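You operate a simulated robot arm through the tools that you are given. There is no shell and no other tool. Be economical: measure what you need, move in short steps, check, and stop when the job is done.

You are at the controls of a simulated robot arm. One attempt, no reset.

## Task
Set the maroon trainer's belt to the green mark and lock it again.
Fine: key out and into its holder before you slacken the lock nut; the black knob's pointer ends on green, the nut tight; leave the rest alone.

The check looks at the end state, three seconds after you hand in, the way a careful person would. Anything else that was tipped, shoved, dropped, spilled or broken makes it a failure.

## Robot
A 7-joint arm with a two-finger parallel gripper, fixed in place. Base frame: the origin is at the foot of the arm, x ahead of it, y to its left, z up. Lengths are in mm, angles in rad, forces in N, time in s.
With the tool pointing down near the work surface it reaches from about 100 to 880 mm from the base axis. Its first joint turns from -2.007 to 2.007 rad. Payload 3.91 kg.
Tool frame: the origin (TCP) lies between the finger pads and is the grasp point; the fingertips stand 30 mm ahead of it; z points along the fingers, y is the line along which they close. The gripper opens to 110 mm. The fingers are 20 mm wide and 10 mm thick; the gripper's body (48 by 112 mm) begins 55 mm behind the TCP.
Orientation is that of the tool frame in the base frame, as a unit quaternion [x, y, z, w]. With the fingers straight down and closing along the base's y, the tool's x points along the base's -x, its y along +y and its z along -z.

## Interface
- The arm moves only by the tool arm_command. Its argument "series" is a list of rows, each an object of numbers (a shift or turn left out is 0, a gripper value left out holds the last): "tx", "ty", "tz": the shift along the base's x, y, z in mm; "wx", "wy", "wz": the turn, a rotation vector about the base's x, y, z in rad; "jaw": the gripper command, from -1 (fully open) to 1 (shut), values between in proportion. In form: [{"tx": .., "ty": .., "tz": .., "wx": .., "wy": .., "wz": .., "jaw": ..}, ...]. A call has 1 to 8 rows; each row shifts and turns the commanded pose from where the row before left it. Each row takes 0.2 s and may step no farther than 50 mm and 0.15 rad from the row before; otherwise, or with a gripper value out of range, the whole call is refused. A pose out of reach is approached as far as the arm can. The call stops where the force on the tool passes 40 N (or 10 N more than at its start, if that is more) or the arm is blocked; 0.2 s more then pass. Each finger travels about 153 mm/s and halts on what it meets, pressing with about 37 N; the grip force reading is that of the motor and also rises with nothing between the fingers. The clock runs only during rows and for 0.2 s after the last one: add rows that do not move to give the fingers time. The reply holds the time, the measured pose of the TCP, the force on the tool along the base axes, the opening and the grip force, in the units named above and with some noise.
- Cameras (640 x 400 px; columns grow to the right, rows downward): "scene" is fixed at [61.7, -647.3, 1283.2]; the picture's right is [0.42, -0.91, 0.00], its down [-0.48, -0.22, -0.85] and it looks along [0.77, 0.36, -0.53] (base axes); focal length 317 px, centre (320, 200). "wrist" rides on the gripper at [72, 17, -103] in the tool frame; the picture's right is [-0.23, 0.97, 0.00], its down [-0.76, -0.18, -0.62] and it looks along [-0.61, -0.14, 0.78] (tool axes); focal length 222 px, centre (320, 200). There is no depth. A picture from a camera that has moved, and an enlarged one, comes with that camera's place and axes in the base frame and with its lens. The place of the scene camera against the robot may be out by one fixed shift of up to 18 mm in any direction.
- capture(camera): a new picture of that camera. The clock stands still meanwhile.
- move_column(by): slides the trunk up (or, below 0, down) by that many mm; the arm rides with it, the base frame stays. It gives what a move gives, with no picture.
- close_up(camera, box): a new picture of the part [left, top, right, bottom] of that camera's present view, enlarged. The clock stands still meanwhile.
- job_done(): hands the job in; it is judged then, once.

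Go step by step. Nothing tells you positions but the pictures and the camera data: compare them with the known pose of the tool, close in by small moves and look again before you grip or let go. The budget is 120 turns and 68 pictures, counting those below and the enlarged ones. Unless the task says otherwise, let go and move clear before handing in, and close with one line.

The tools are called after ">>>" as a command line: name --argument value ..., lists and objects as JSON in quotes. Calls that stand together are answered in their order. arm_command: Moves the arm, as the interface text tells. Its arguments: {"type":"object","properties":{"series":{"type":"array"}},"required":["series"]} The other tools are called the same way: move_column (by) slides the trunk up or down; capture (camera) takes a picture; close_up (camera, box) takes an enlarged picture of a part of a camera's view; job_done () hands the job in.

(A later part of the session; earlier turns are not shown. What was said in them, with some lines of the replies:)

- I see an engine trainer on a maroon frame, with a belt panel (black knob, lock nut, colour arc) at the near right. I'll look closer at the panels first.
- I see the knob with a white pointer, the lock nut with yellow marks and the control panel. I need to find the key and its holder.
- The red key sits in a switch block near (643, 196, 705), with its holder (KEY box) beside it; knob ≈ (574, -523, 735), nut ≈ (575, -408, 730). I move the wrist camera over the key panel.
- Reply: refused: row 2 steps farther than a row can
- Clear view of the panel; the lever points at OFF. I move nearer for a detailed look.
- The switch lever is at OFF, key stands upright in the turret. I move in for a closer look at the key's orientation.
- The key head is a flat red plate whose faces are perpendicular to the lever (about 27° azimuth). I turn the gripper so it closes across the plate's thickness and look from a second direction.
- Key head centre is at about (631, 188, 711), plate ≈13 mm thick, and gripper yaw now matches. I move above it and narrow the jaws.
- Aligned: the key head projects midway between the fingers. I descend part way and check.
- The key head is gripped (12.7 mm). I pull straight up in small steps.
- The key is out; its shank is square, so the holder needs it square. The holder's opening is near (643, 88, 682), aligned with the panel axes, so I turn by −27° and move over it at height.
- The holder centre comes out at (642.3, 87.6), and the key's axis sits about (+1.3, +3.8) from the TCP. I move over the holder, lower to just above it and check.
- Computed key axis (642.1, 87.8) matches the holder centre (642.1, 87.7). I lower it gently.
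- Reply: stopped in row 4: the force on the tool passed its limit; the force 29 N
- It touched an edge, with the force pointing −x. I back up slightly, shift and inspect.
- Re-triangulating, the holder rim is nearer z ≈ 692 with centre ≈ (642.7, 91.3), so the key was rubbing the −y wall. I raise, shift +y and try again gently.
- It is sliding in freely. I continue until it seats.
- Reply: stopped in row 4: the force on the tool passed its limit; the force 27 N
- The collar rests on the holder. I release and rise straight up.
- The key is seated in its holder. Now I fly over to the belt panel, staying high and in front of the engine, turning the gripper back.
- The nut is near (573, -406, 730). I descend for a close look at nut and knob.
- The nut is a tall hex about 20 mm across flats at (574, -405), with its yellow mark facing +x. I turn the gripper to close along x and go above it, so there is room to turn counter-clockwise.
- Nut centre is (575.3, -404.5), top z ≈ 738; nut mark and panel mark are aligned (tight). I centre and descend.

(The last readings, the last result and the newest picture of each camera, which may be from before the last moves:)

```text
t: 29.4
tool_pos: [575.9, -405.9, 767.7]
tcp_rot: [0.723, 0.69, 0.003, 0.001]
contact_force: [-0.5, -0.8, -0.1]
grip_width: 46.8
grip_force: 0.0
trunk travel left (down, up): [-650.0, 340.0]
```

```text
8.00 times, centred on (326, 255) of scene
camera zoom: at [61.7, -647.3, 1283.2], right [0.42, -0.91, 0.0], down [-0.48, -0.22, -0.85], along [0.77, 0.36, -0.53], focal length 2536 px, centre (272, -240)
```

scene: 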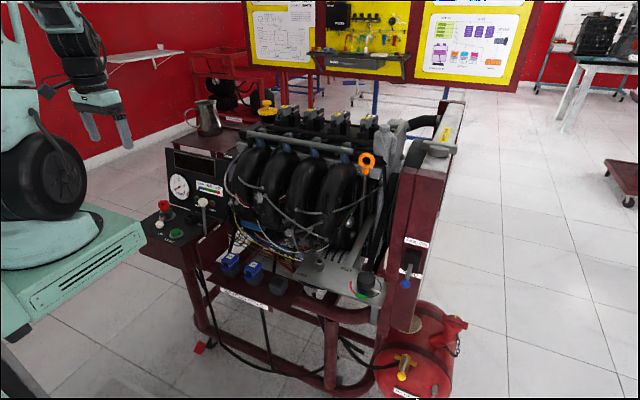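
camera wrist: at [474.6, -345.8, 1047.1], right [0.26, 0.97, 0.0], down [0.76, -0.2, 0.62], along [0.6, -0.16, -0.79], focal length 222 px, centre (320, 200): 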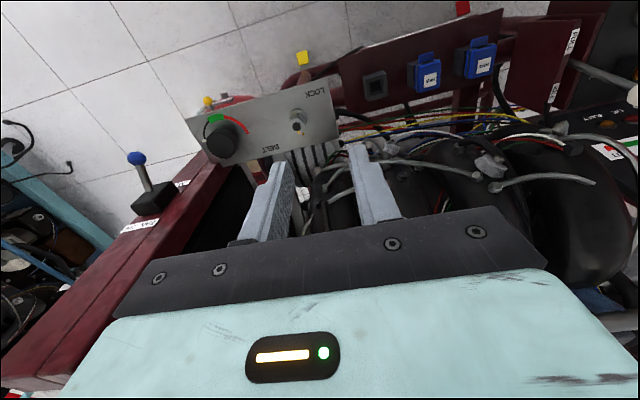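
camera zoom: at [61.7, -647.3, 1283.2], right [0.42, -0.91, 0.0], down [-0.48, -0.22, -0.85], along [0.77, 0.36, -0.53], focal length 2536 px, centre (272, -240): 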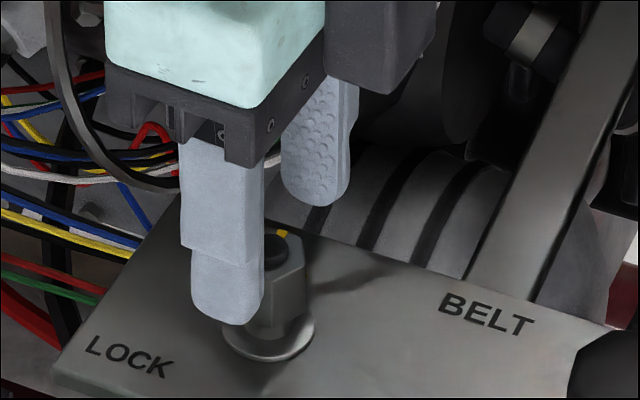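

>>> arm_command --series '[{"tz": -12, "ty": 0.8}, {"tz": -10}, {}, {"jaw": 0.6}, {"jaw": 1}, {}]'

>>> close_up --camera "scene" --box '[286, 230, 366, 280]'

```text
t: 30.8
tool_pos: [574.3, -405.3, 742.3]
tcp_rot: [0.725, 0.689, 0.003, 0.0]
contact_force: [-10.2, -0.2, 1.2]
grip_width: 21.8
grip_force: 45.1
trunk travel left (down, up): [-650.0, 340.0]
```

```text
8.00 times, centred on (326, 255) of scene
camera zoom: at [61.7, -647.3, 1283.2], right [0.42, -0.91, 0.0], down [-0.48, -0.22, -0.85], along [0.77, 0.36, -0.53], focal length 2536 px, centre (272, -240)
```

zoom: 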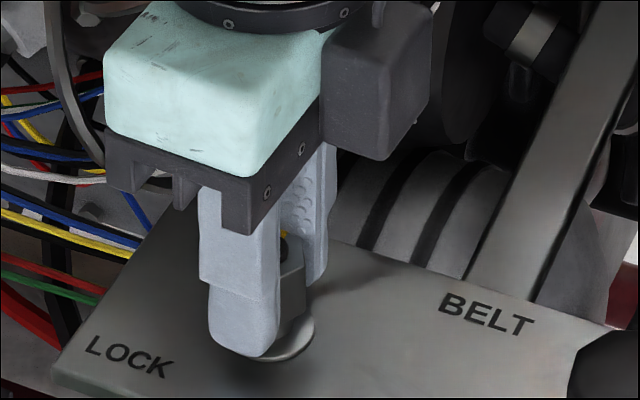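

The nut is held at 21.8 mm. I relieve the side load and turn counter-clockwise.

>>> arm_command --series '[{"tx": -1}, {"wz": 0.1}, {"wz": 0.12}, {"wz": 0.12}, {"wz": 0.12}, {}]'

>>> close_up --camera "wrist" --box '[240, 80, 400, 180]'

```text
t: 32.2
tool_pos: [574.0, -405.4, 743.1]
tcp_rot: [0.546, 0.838, 0.003, -0.001]
contact_force: [11.0, 0.4, -17.4]
grip_width: 22.1
grip_force: 45.0
trunk travel left (down, up): [-650.0, 340.0]
```

```text
4.00 times, centred on (320, 130) of wrist
camera zoom: at [560.8, -332.7, 848.0], right [0.98, 0.18, 0.0], down [0.14, -0.77, 0.62], along [0.12, -0.61, -0.79], focal length 888 px, centre (320, 480)
```

zoom: 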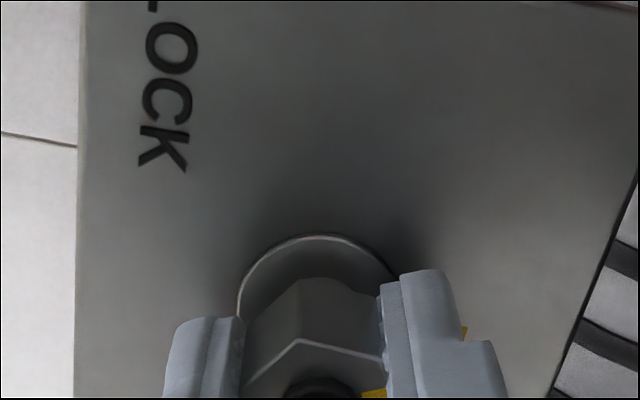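

The nut turned with the gripper. I keep loosening to about a quarter turn, relieving the vertical load.

>>> arm_command --series '[{"tz": -1}, {"wz": 0.13}, {"wz": 0.13}, {"wz": 0.13, "tz": -0.5}, {"wz": 0.13}, {}]'

```text
t: 33.6
tool_pos: [573.0, -405.0, 743.2]
tcp_rot: [0.313, 0.95, 0.004, 0.0]
contact_force: [14.3, 5.6, 18.8]
grip_width: 21.9
grip_force: 44.9
trunk travel left (down, up): [-650.0, 340.0]
```

>>> arm_command --series '[{"tz": 0.7, "tx": 0.5}, {"wz": 0.13}, {"wz": 0.13}, {"wz": 0.13}, {"wz": 0.13}, {}]'

>>> capture --camera "scene"

```text
t: 35.0
tool_pos: [574.9, -404.5, 743.4]
tcp_rot: [0.057, 0.998, 0.003, -0.002]
contact_force: [9.6, 10.0, 14.8]
grip_width: 21.7
grip_force: 44.6
trunk travel left (down, up): [-650.0, 340.0]
```

```text
19 pictures are left
```

scene: 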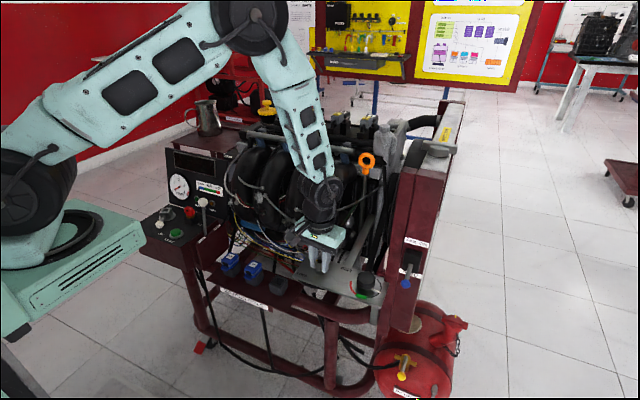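

The nut is backed off about 87°. I release, rise, and look at the knob and its surroundings from above.

>>> arm_command --series '[{"jaw": 0.2}, {"jaw": 0.2}, {"tz": 30}, {"tz": 40}, {"tz": 30}, {"tx": -25, "ty": -40}, {"tx": -25, "ty": -40}, {}]'

>>> capture --camera "wrist"

```text
t: 36.8
tool_pos: [525.7, -487.3, 841.2]
tcp_rot: [0.059, 0.998, 0.002, -0.002]
contact_force: [0.0, 0.7, 0.7]
grip_width: 44.2
grip_force: 0.0
trunk travel left (down, up): [-650.0, 340.0]
```

```text
18 pictures are left
camera wrist: at [456.0, -462.9, 946.4], right [0.34, 0.94, 0.0], down [0.74, -0.27, 0.62], along [0.58, -0.21, -0.79], focal length 222 px, centre (320, 200)
```

wrist: 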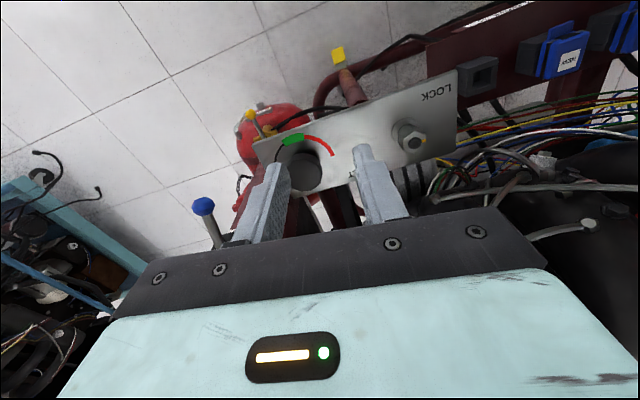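

>>> close_up --camera "wrist" --box '[220, 100, 460, 250]'

```text
2.67 times, centred on (340, 175) of wrist
camera zoom: at [456.0, -462.9, 946.4], right [0.34, 0.94, 0.0], down [0.74, -0.27, 0.62], along [0.58, -0.21, -0.79], focal length 592 px, centre (267, 267)
```

zoom: 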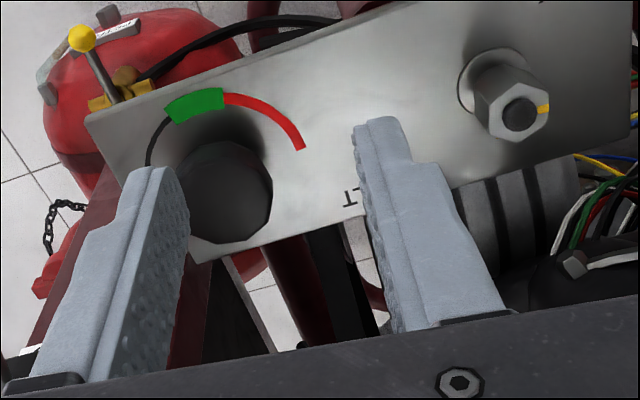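

The nut's mark now points +y (loosened). Knob axis ≈ (575.5, -524.5), top z ≈ 741, pointer ≈ 255° and green centre ≈ 180°, so about −74° is needed. I move over the knob with the jaws open, keeping clear of the post.

>>> arm_command --series '[{"tx": 15, "ty": -12, "wz": -0.115, "jaw": -0.2}, {"tx": 20, "ty": -15, "wz": -0.115}, {"tx": 15, "ty": -10}, {"tz": -25}, {"tz": -20}, {}]'

>>> close_up --camera "wrist" --box '[220, 70, 420, 195]'

>>> close_up --camera "scene" --box '[310, 215, 438, 295]'

```text
t: 38.2
tool_pos: [574.9, -523.5, 797.6]
tcp_rot: [0.174, 0.985, 0.003, -0.002]
contact_force: [0.3, -0.6, 0.4]
grip_width: 65.9
grip_force: 0.1
trunk travel left (down, up): [-650.0, 340.0]
```

```text
3.20 times, centred on (320, 132) of wrist
camera zoom: at [513.5, -483.2, 901.9], right [0.55, 0.84, 0.0], down [0.66, -0.43, 0.62], along [0.52, -0.34, -0.79], focal length 711 px, centre (320, 416)
```

zoom: 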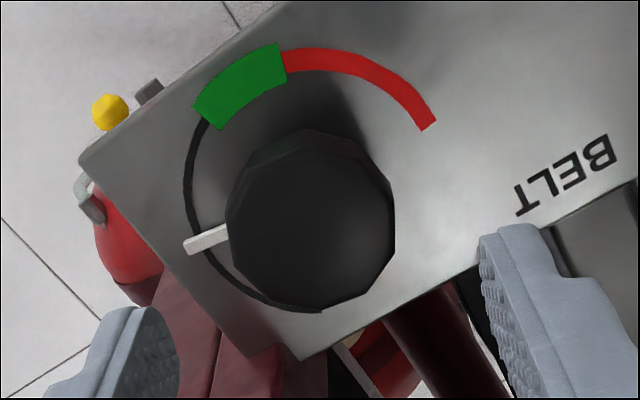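

```text
5.00 times, centred on (374, 255) of scene
camera zoom: at [61.7, -647.3, 1283.2], right [0.42, -0.91, 0.0], down [-0.48, -0.22, -0.85], along [0.77, 0.36, -0.53], focal length 1585 px, centre (50, -75)
```

zoom: 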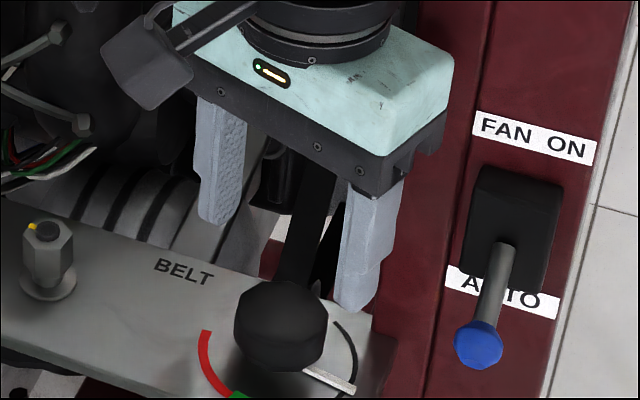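

Knob axis confirmed at about (576, -525); pointer is on the black arc with green to its clockwise side. I descend around the knob and grip.

>>> arm_command --series '[{"tx": 0.8, "ty": -1.2}, {"tz": -20}, {"tz": -15}, {"tz": -8}, {"tz": -7}, {}]'

>>> close_up --camera "wrist" --box '[220, 70, 420, 195]'

>>> close_up --camera "scene" --box '[320, 240, 416, 300]'

```text
t: 39.6
tool_pos: [574.9, -524.5, 748.9]
tcp_rot: [0.174, 0.985, 0.003, -0.002]
contact_force: [0.8, -0.2, 0.5]
grip_width: 66.0
grip_force: 0.0
trunk travel left (down, up): [-650.0, 340.0]
```

```text
3.20 times, centred on (320, 132) of wrist
camera zoom: at [513.3, -483.9, 852.3], right [0.55, 0.84, 0.0], down [0.66, -0.43, 0.62], along [0.52, -0.34, -0.79], focal length 711 px, centre (320, 416)
```

zoom: 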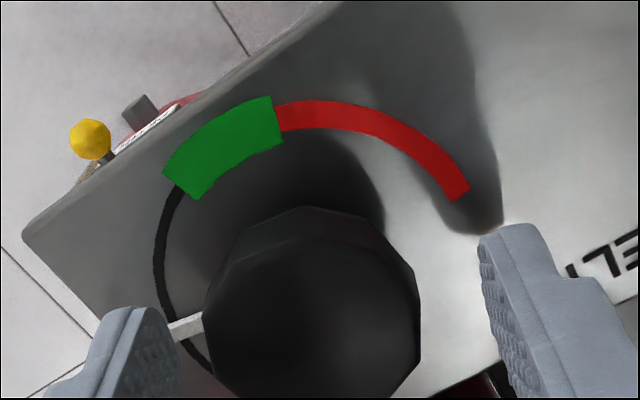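

```text
6.67 times, centred on (368, 270) of scene
camera zoom: at [61.7, -647.3, 1283.2], right [0.42, -0.91, 0.0], down [-0.48, -0.22, -0.85], along [0.77, 0.36, -0.53], focal length 2113 px, centre (0, -267)
```

zoom: 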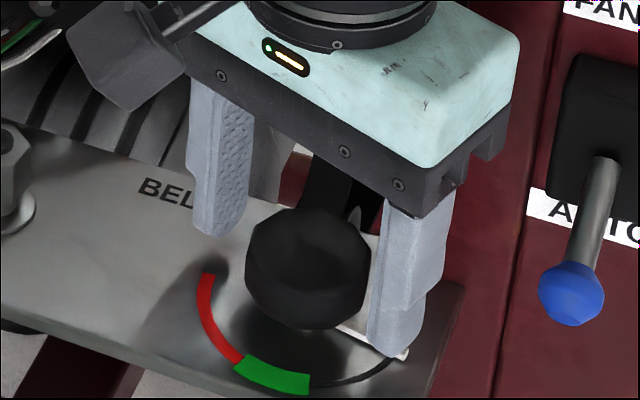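

The knob sits between the fingers, with the tips above the pointer. I close.

>>> arm_command --series '[{"tx": -0.4, "ty": -1.0, "tz": -1.5}, {"jaw": 0.1}, {"jaw": 0.3}, {"jaw": 1}, {}]'

```text
t: 40.8
tool_pos: [574.7, -524.7, 745.6]
tcp_rot: [0.174, 0.985, 0.004, -0.002]
contact_force: [0.3, -1.4, 0.8]
grip_width: 43.3
grip_force: 44.7
trunk travel left (down, up): [-650.0, 340.0]
```

Grip is clean with no side load (43.3 mm). I turn clockwise in steps.

>>> arm_command --series '[{"wz": -0.1}, {"wz": -0.13}, {"wz": -0.13}, {"wz": -0.14}, {"wz": -0.14}, {}]'

>>> close_up --camera "wrist" --box '[200, 60, 440, 210]'

```text
t: 42.2
tool_pos: [574.9, -525.4, 746.3]
tcp_rot: [0.475, 0.88, 0.002, -0.001]
contact_force: [2.5, -10.1, -4.2]
grip_width: 43.5
grip_force: 44.5
trunk travel left (down, up): [-650.0, 340.0]
```

```text
2.67 times, centred on (320, 135) of wrist
camera zoom: at [549.3, -456.0, 850.5], right [0.94, 0.34, 0.0], down [0.27, -0.74, 0.62], along [0.22, -0.58, -0.78], focal length 592 px, centre (320, 373)
```

zoom: 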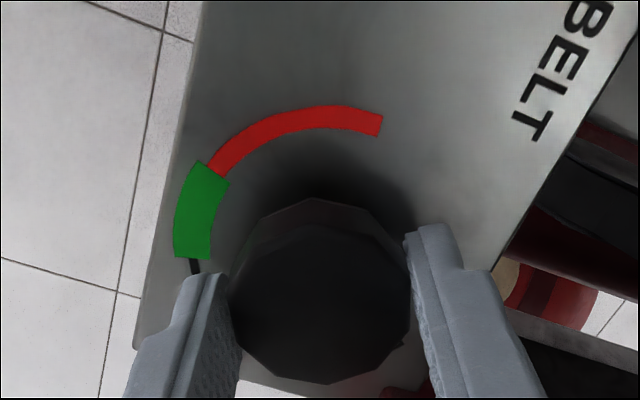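

>>> arm_command --series '[{"ty": -0.5, "wz": -0.1}, {"wz": -0.13}, {"wz": -0.13}, {"wz": -0.13}, {"wz": -0.1}, {}]'

>>> close_up --camera "scene" --box '[320, 255, 400, 305]'

```text
t: 43.6
tool_pos: [574.8, -525.1, 747.1]
tcp_rot: [0.711, 0.704, 0.003, -0.001]
contact_force: [-0.3, -14.9, -11.8]
grip_width: 43.4
grip_force: 45.3
trunk travel left (down, up): [-650.0, 340.0]
```

```text
8.00 times, centred on (360, 280) of scene
camera zoom: at [61.7, -647.3, 1283.2], right [0.42, -0.91, 0.0], down [-0.48, -0.22, -0.85], along [0.77, 0.36, -0.53], focal length 2536 px, centre (0, -440)
```

zoom: 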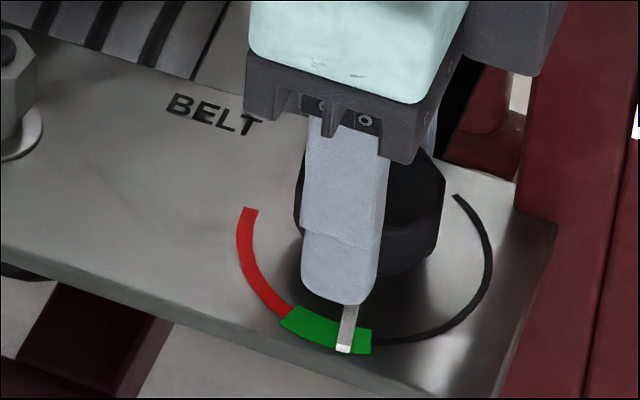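

The pointer is on green, slightly off centre. A few degrees more will centre it.

>>> arm_command --series '[{"ty": -0.7, "tz": -0.5, "wz": -0.07}, {"wz": -0.08}, {}]'

>>> close_up --camera "scene" --box '[320, 255, 400, 305]'

```text
t: 44.4
tool_pos: [575.0, -526.1, 745.6]
tcp_rot: [0.76, 0.649, 0.002, 0.0]
contact_force: [-9.2, -4.0, -4.1]
grip_width: 43.4
grip_force: 44.5
trunk travel left (down, up): [-650.0, 340.0]
```

```text
8.00 times, centred on (360, 280) of scene
camera zoom: at [61.7, -647.3, 1283.2], right [0.42, -0.91, 0.0], down [-0.48, -0.22, -0.85], along [0.77, 0.36, -0.53], focal length 2536 px, centre (0, -440)
```

zoom: 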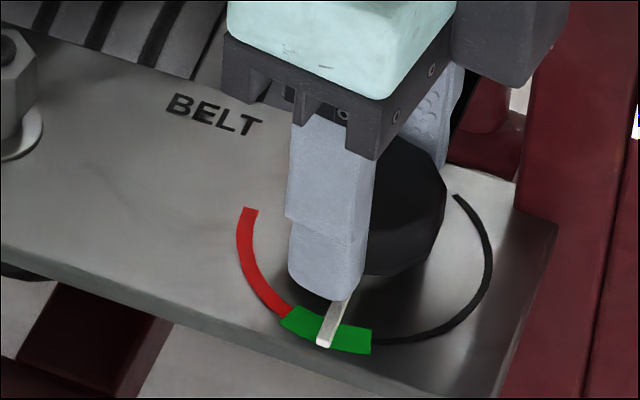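

Pointer is centred on green. I release, rise and return toward the nut, turning back to the angle at which I let it go.

>>> arm_command --series '[{"jaw": 0}, {"jaw": 0}, {"tz": 30}, {"tz": 35}, {"tz": 30}, {"ty": 30, "wz": 0.134}, {"ty": 30, "wz": 0.134}, {"ty": 30, "wz": 0.134}]'

>>> arm_command --series '[{"ty": 25, "wz": 0.134, "jaw": 0.2}, {"ty": 6, "wz": 0.134}, {"wz": 0.134}, {"wz": 0.134}, {"wz": 0.134}, {"wz": 0.134}, {"wz": 0.134}, {"wz": 0.134}]'

>>> arm_command --series '[{"wz": 0.134}, {"tz": -20}, {}]'

>>> close_up --camera "wrist" --box '[160, 70, 420, 232]'

```text
t: 46.2
tool_pos: [575.2, -434.8, 845.6]
tcp_rot: [0.615, 0.789, 0.002, 0.0]
contact_force: [-0.4, 0.0, -0.9]
grip_width: 54.9
grip_force: 0.0
trunk travel left (down, up): [-650.0, 340.0]
```

```text
t: 48.0
tool_pos: [575.0, -404.7, 841.6]
tcp_rot: [0.125, 0.992, 0.003, -0.001]
contact_force: [-0.5, -0.3, 0.2]
grip_width: 44.2
grip_force: 0.1
trunk travel left (down, up): [-650.0, 340.0]
```

```text
t: 48.8
tool_pos: [575.5, -405.0, 820.5]
tcp_rot: [0.059, 0.998, 0.002, -0.003]
contact_force: [0.5, -0.4, -0.7]
grip_width: 43.8
grip_force: 0.0
trunk travel left (down, up): [-650.0, 340.0]
```

```text
2.46 times, centred on (290, 151) of wrist
camera zoom: at [505.3, -379.8, 925.8], right [0.34, 0.94, 0.0], down [0.74, -0.27, 0.62], along [0.58, -0.21, -0.78], focal length 547 px, centre (394, 321)
```

zoom: 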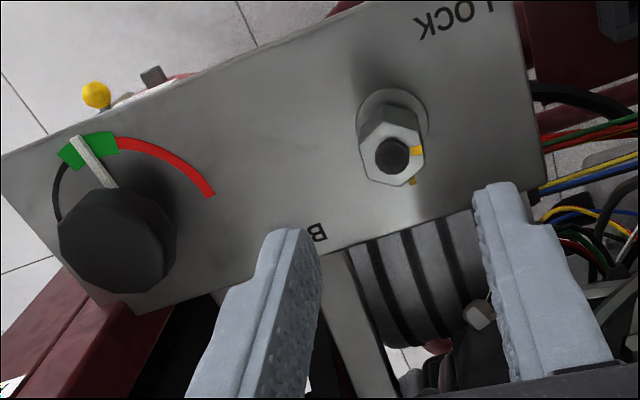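

The pointer is well within green, and the nut lies between the fingers. I descend and grip the nut.

>>> arm_command --series '[{"tx": -0.4, "ty": 0.4, "tz": -30}, {"tz": -25}, {"tz": -12}, {"tz": -9}, {}, {"jaw": 0.6}, {"jaw": 1}, {}]'

```text
t: 50.6
tool_pos: [573.9, -405.5, 745.5]
tcp_rot: [0.06, 0.998, 0.003, -0.001]
contact_force: [0.1, 3.4, -2.5]
grip_width: 21.7
grip_force: 45.2
trunk travel left (down, up): [-650.0, 340.0]
```

Gripped on flats again (21.7 mm). I turn clockwise back to tight.

>>> arm_command --series '[{"wz": -0.12}, {"wz": -0.14}, {"wz": -0.14}, {"wz": -0.14}, {"wz": -0.14}, {}]'

>>> arm_command --series '[{"wz": -0.14}, {"wz": -0.14}, {"wz": -0.14}, {"wz": -0.14}, {"wz": -0.1}, {}]'

```text
t: 52.0
tool_pos: [574.2, -404.6, 745.5]
tcp_rot: [0.389, 0.921, 0.003, -0.002]
contact_force: [0.8, -3.3, -4.4]
grip_width: 21.9
grip_force: 44.5
trunk travel left (down, up): [-650.0, 340.0]
```

```text
t: 53.4
tool_pos: [573.7, -404.9, 744.7]
tcp_rot: [0.667, 0.745, 0.003, 0.0]
contact_force: [7.7, -3.4, -19.3]
grip_width: 22.1
grip_force: 45.4
trunk travel left (down, up): [-650.0, 340.0]
```

>>> arm_command --series '[{"tz": -0.8, "wz": -0.08}, {"wz": -0.08}, {"wz": -0.03}, {}]'

>>> close_up --camera "wrist" --box '[260, 100, 400, 188]'

```text
t: 54.4
tool_pos: [575.8, -403.5, 744.4]
tcp_rot: [0.734, 0.679, 0.003, -0.001]
contact_force: [6.5, 1.5, 3.5]
grip_width: 22.2
grip_force: 45.1
trunk travel left (down, up): [-650.0, 340.0]
```

```text
4.55 times, centred on (330, 144) of wrist
camera zoom: at [597.0, -333.5, 849.7], right [0.95, -0.3, 0.0], down [-0.24, -0.75, 0.62], along [-0.18, -0.59, -0.79], focal length 1010 px, centre (274, 454)
```

zoom: 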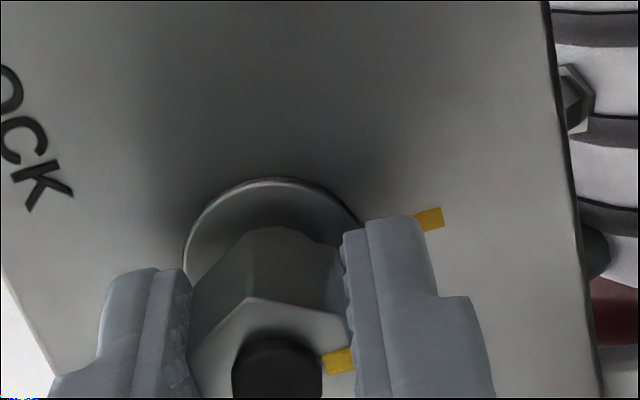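

Back at the original angle, slightly past. I snug it a touch more, then release and inspect.

>>> arm_command --series '[{"wz": -0.05}, {}, {"jaw": 0.2}, {"jaw": 0.2}, {"tz": 25}, {"tz": 30}, {"tz": 20}, {}]'

>>> close_up --camera "wrist" --box '[240, 70, 400, 170]'

```text
t: 56.2
tool_pos: [575.2, -402.3, 819.3]
tcp_rot: [0.752, 0.66, 0.003, 0.0]
contact_force: [0.3, 0.0, 0.2]
grip_width: 43.8
grip_force: 0.0
trunk travel left (down, up): [-650.0, 340.0]
```

```text
4.00 times, centred on (320, 120) of wrist
camera zoom: at [600.1, -333.3, 924.3], right [0.94, -0.35, 0.0], down [-0.28, -0.73, 0.62], along [-0.21, -0.58, -0.79], focal length 888 px, centre (320, 520)
```

zoom: 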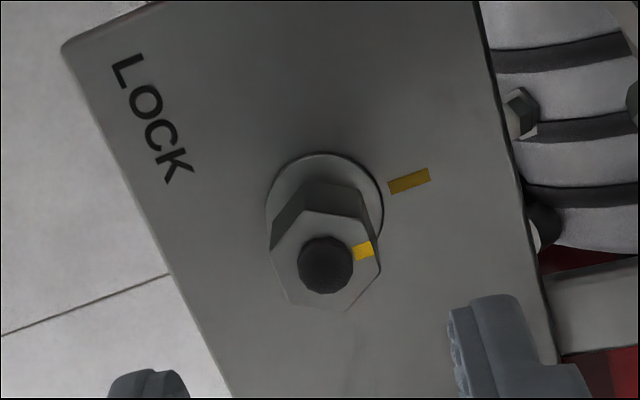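

>>> close_up --camera "wrist" --box '[298, 100, 354, 150]'

>>> close_up --camera "scene" --box '[300, 245, 396, 305]'

```text
8.00 times, centred on (326, 125) of wrist
camera zoom: at [600.1, -333.3, 924.3], right [0.94, -0.35, 0.0], down [-0.28, -0.73, 0.62], along [-0.21, -0.58, -0.79], focal length 1777 px, centre (272, 800)
```

zoom: 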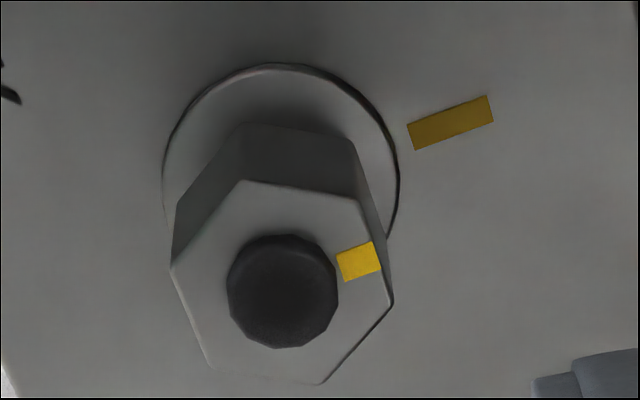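

```text
6.67 times, centred on (348, 275) of scene
camera zoom: at [61.7, -647.3, 1283.2], right [0.42, -0.91, 0.0], down [-0.48, -0.22, -0.85], along [0.77, 0.36, -0.53], focal length 2113 px, centre (133, -300)
```

zoom: 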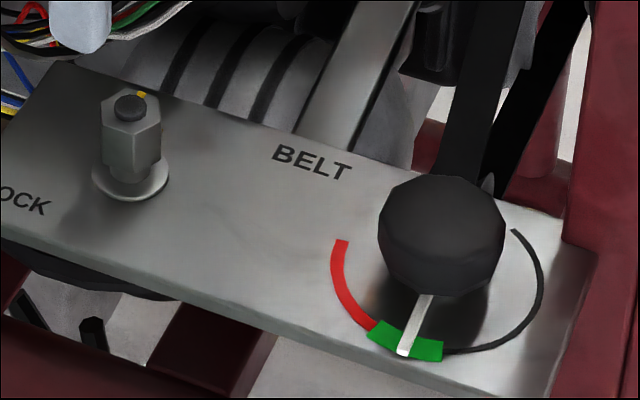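

The nut's mark is again in line with the panel mark (it stayed put while the gripper turned past it, so it is against its stop), and the pointer is centred on green. I move clear and do one final check.

>>> arm_command --series '[{"tz": 45}, {"tz": 45}, {"tz": 45}, {"tx": -45}, {"tx": -45}, {"tx": -45}, {}]'

>>> capture --camera "scene"

>>> close_up --camera "scene" --box '[140, 185, 236, 245]'

```text
t: 57.8
tool_pos: [441.0, -406.6, 953.0]
tcp_rot: [0.752, 0.66, 0.003, 0.0]
contact_force: [-0.7, -0.6, 0.6]
grip_width: 44.2
grip_force: 0.0
trunk travel left (down, up): [-650.0, 340.0]
```

```text
4 pictures are left
```

scene: 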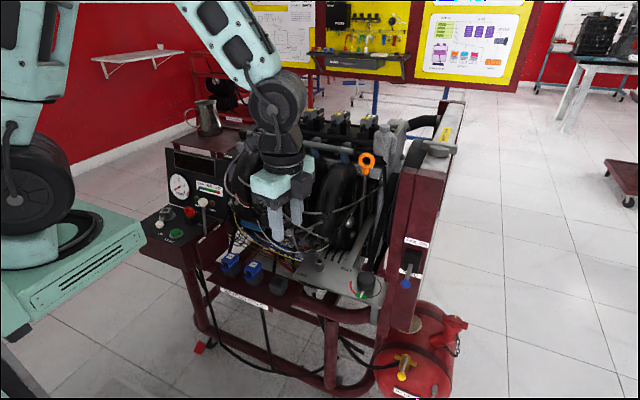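

```text
6.67 times, centred on (188, 215) of scene
camera zoom: at [61.7, -647.3, 1283.2], right [0.42, -0.91, 0.0], down [-0.48, -0.22, -0.85], along [0.77, 0.36, -0.53], focal length 2113 px, centre (1200, 100)
```

zoom: 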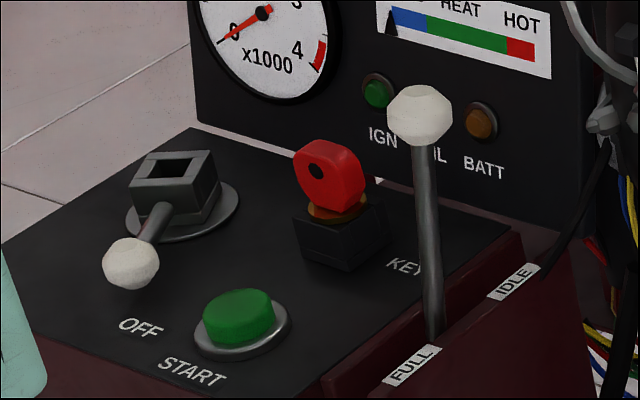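

The key is in its holder, the switch is still at OFF, the pointer is on green and the nut is tight. The arm is clear, so I hand in.

>>> job_done

```text
The job is handed in.
```

The job is handed in: I put the key in its holder before slackening the lock nut, set the belt knob's pointer on green, and turned the nut back until its yellow mark lined up with the panel's mark.
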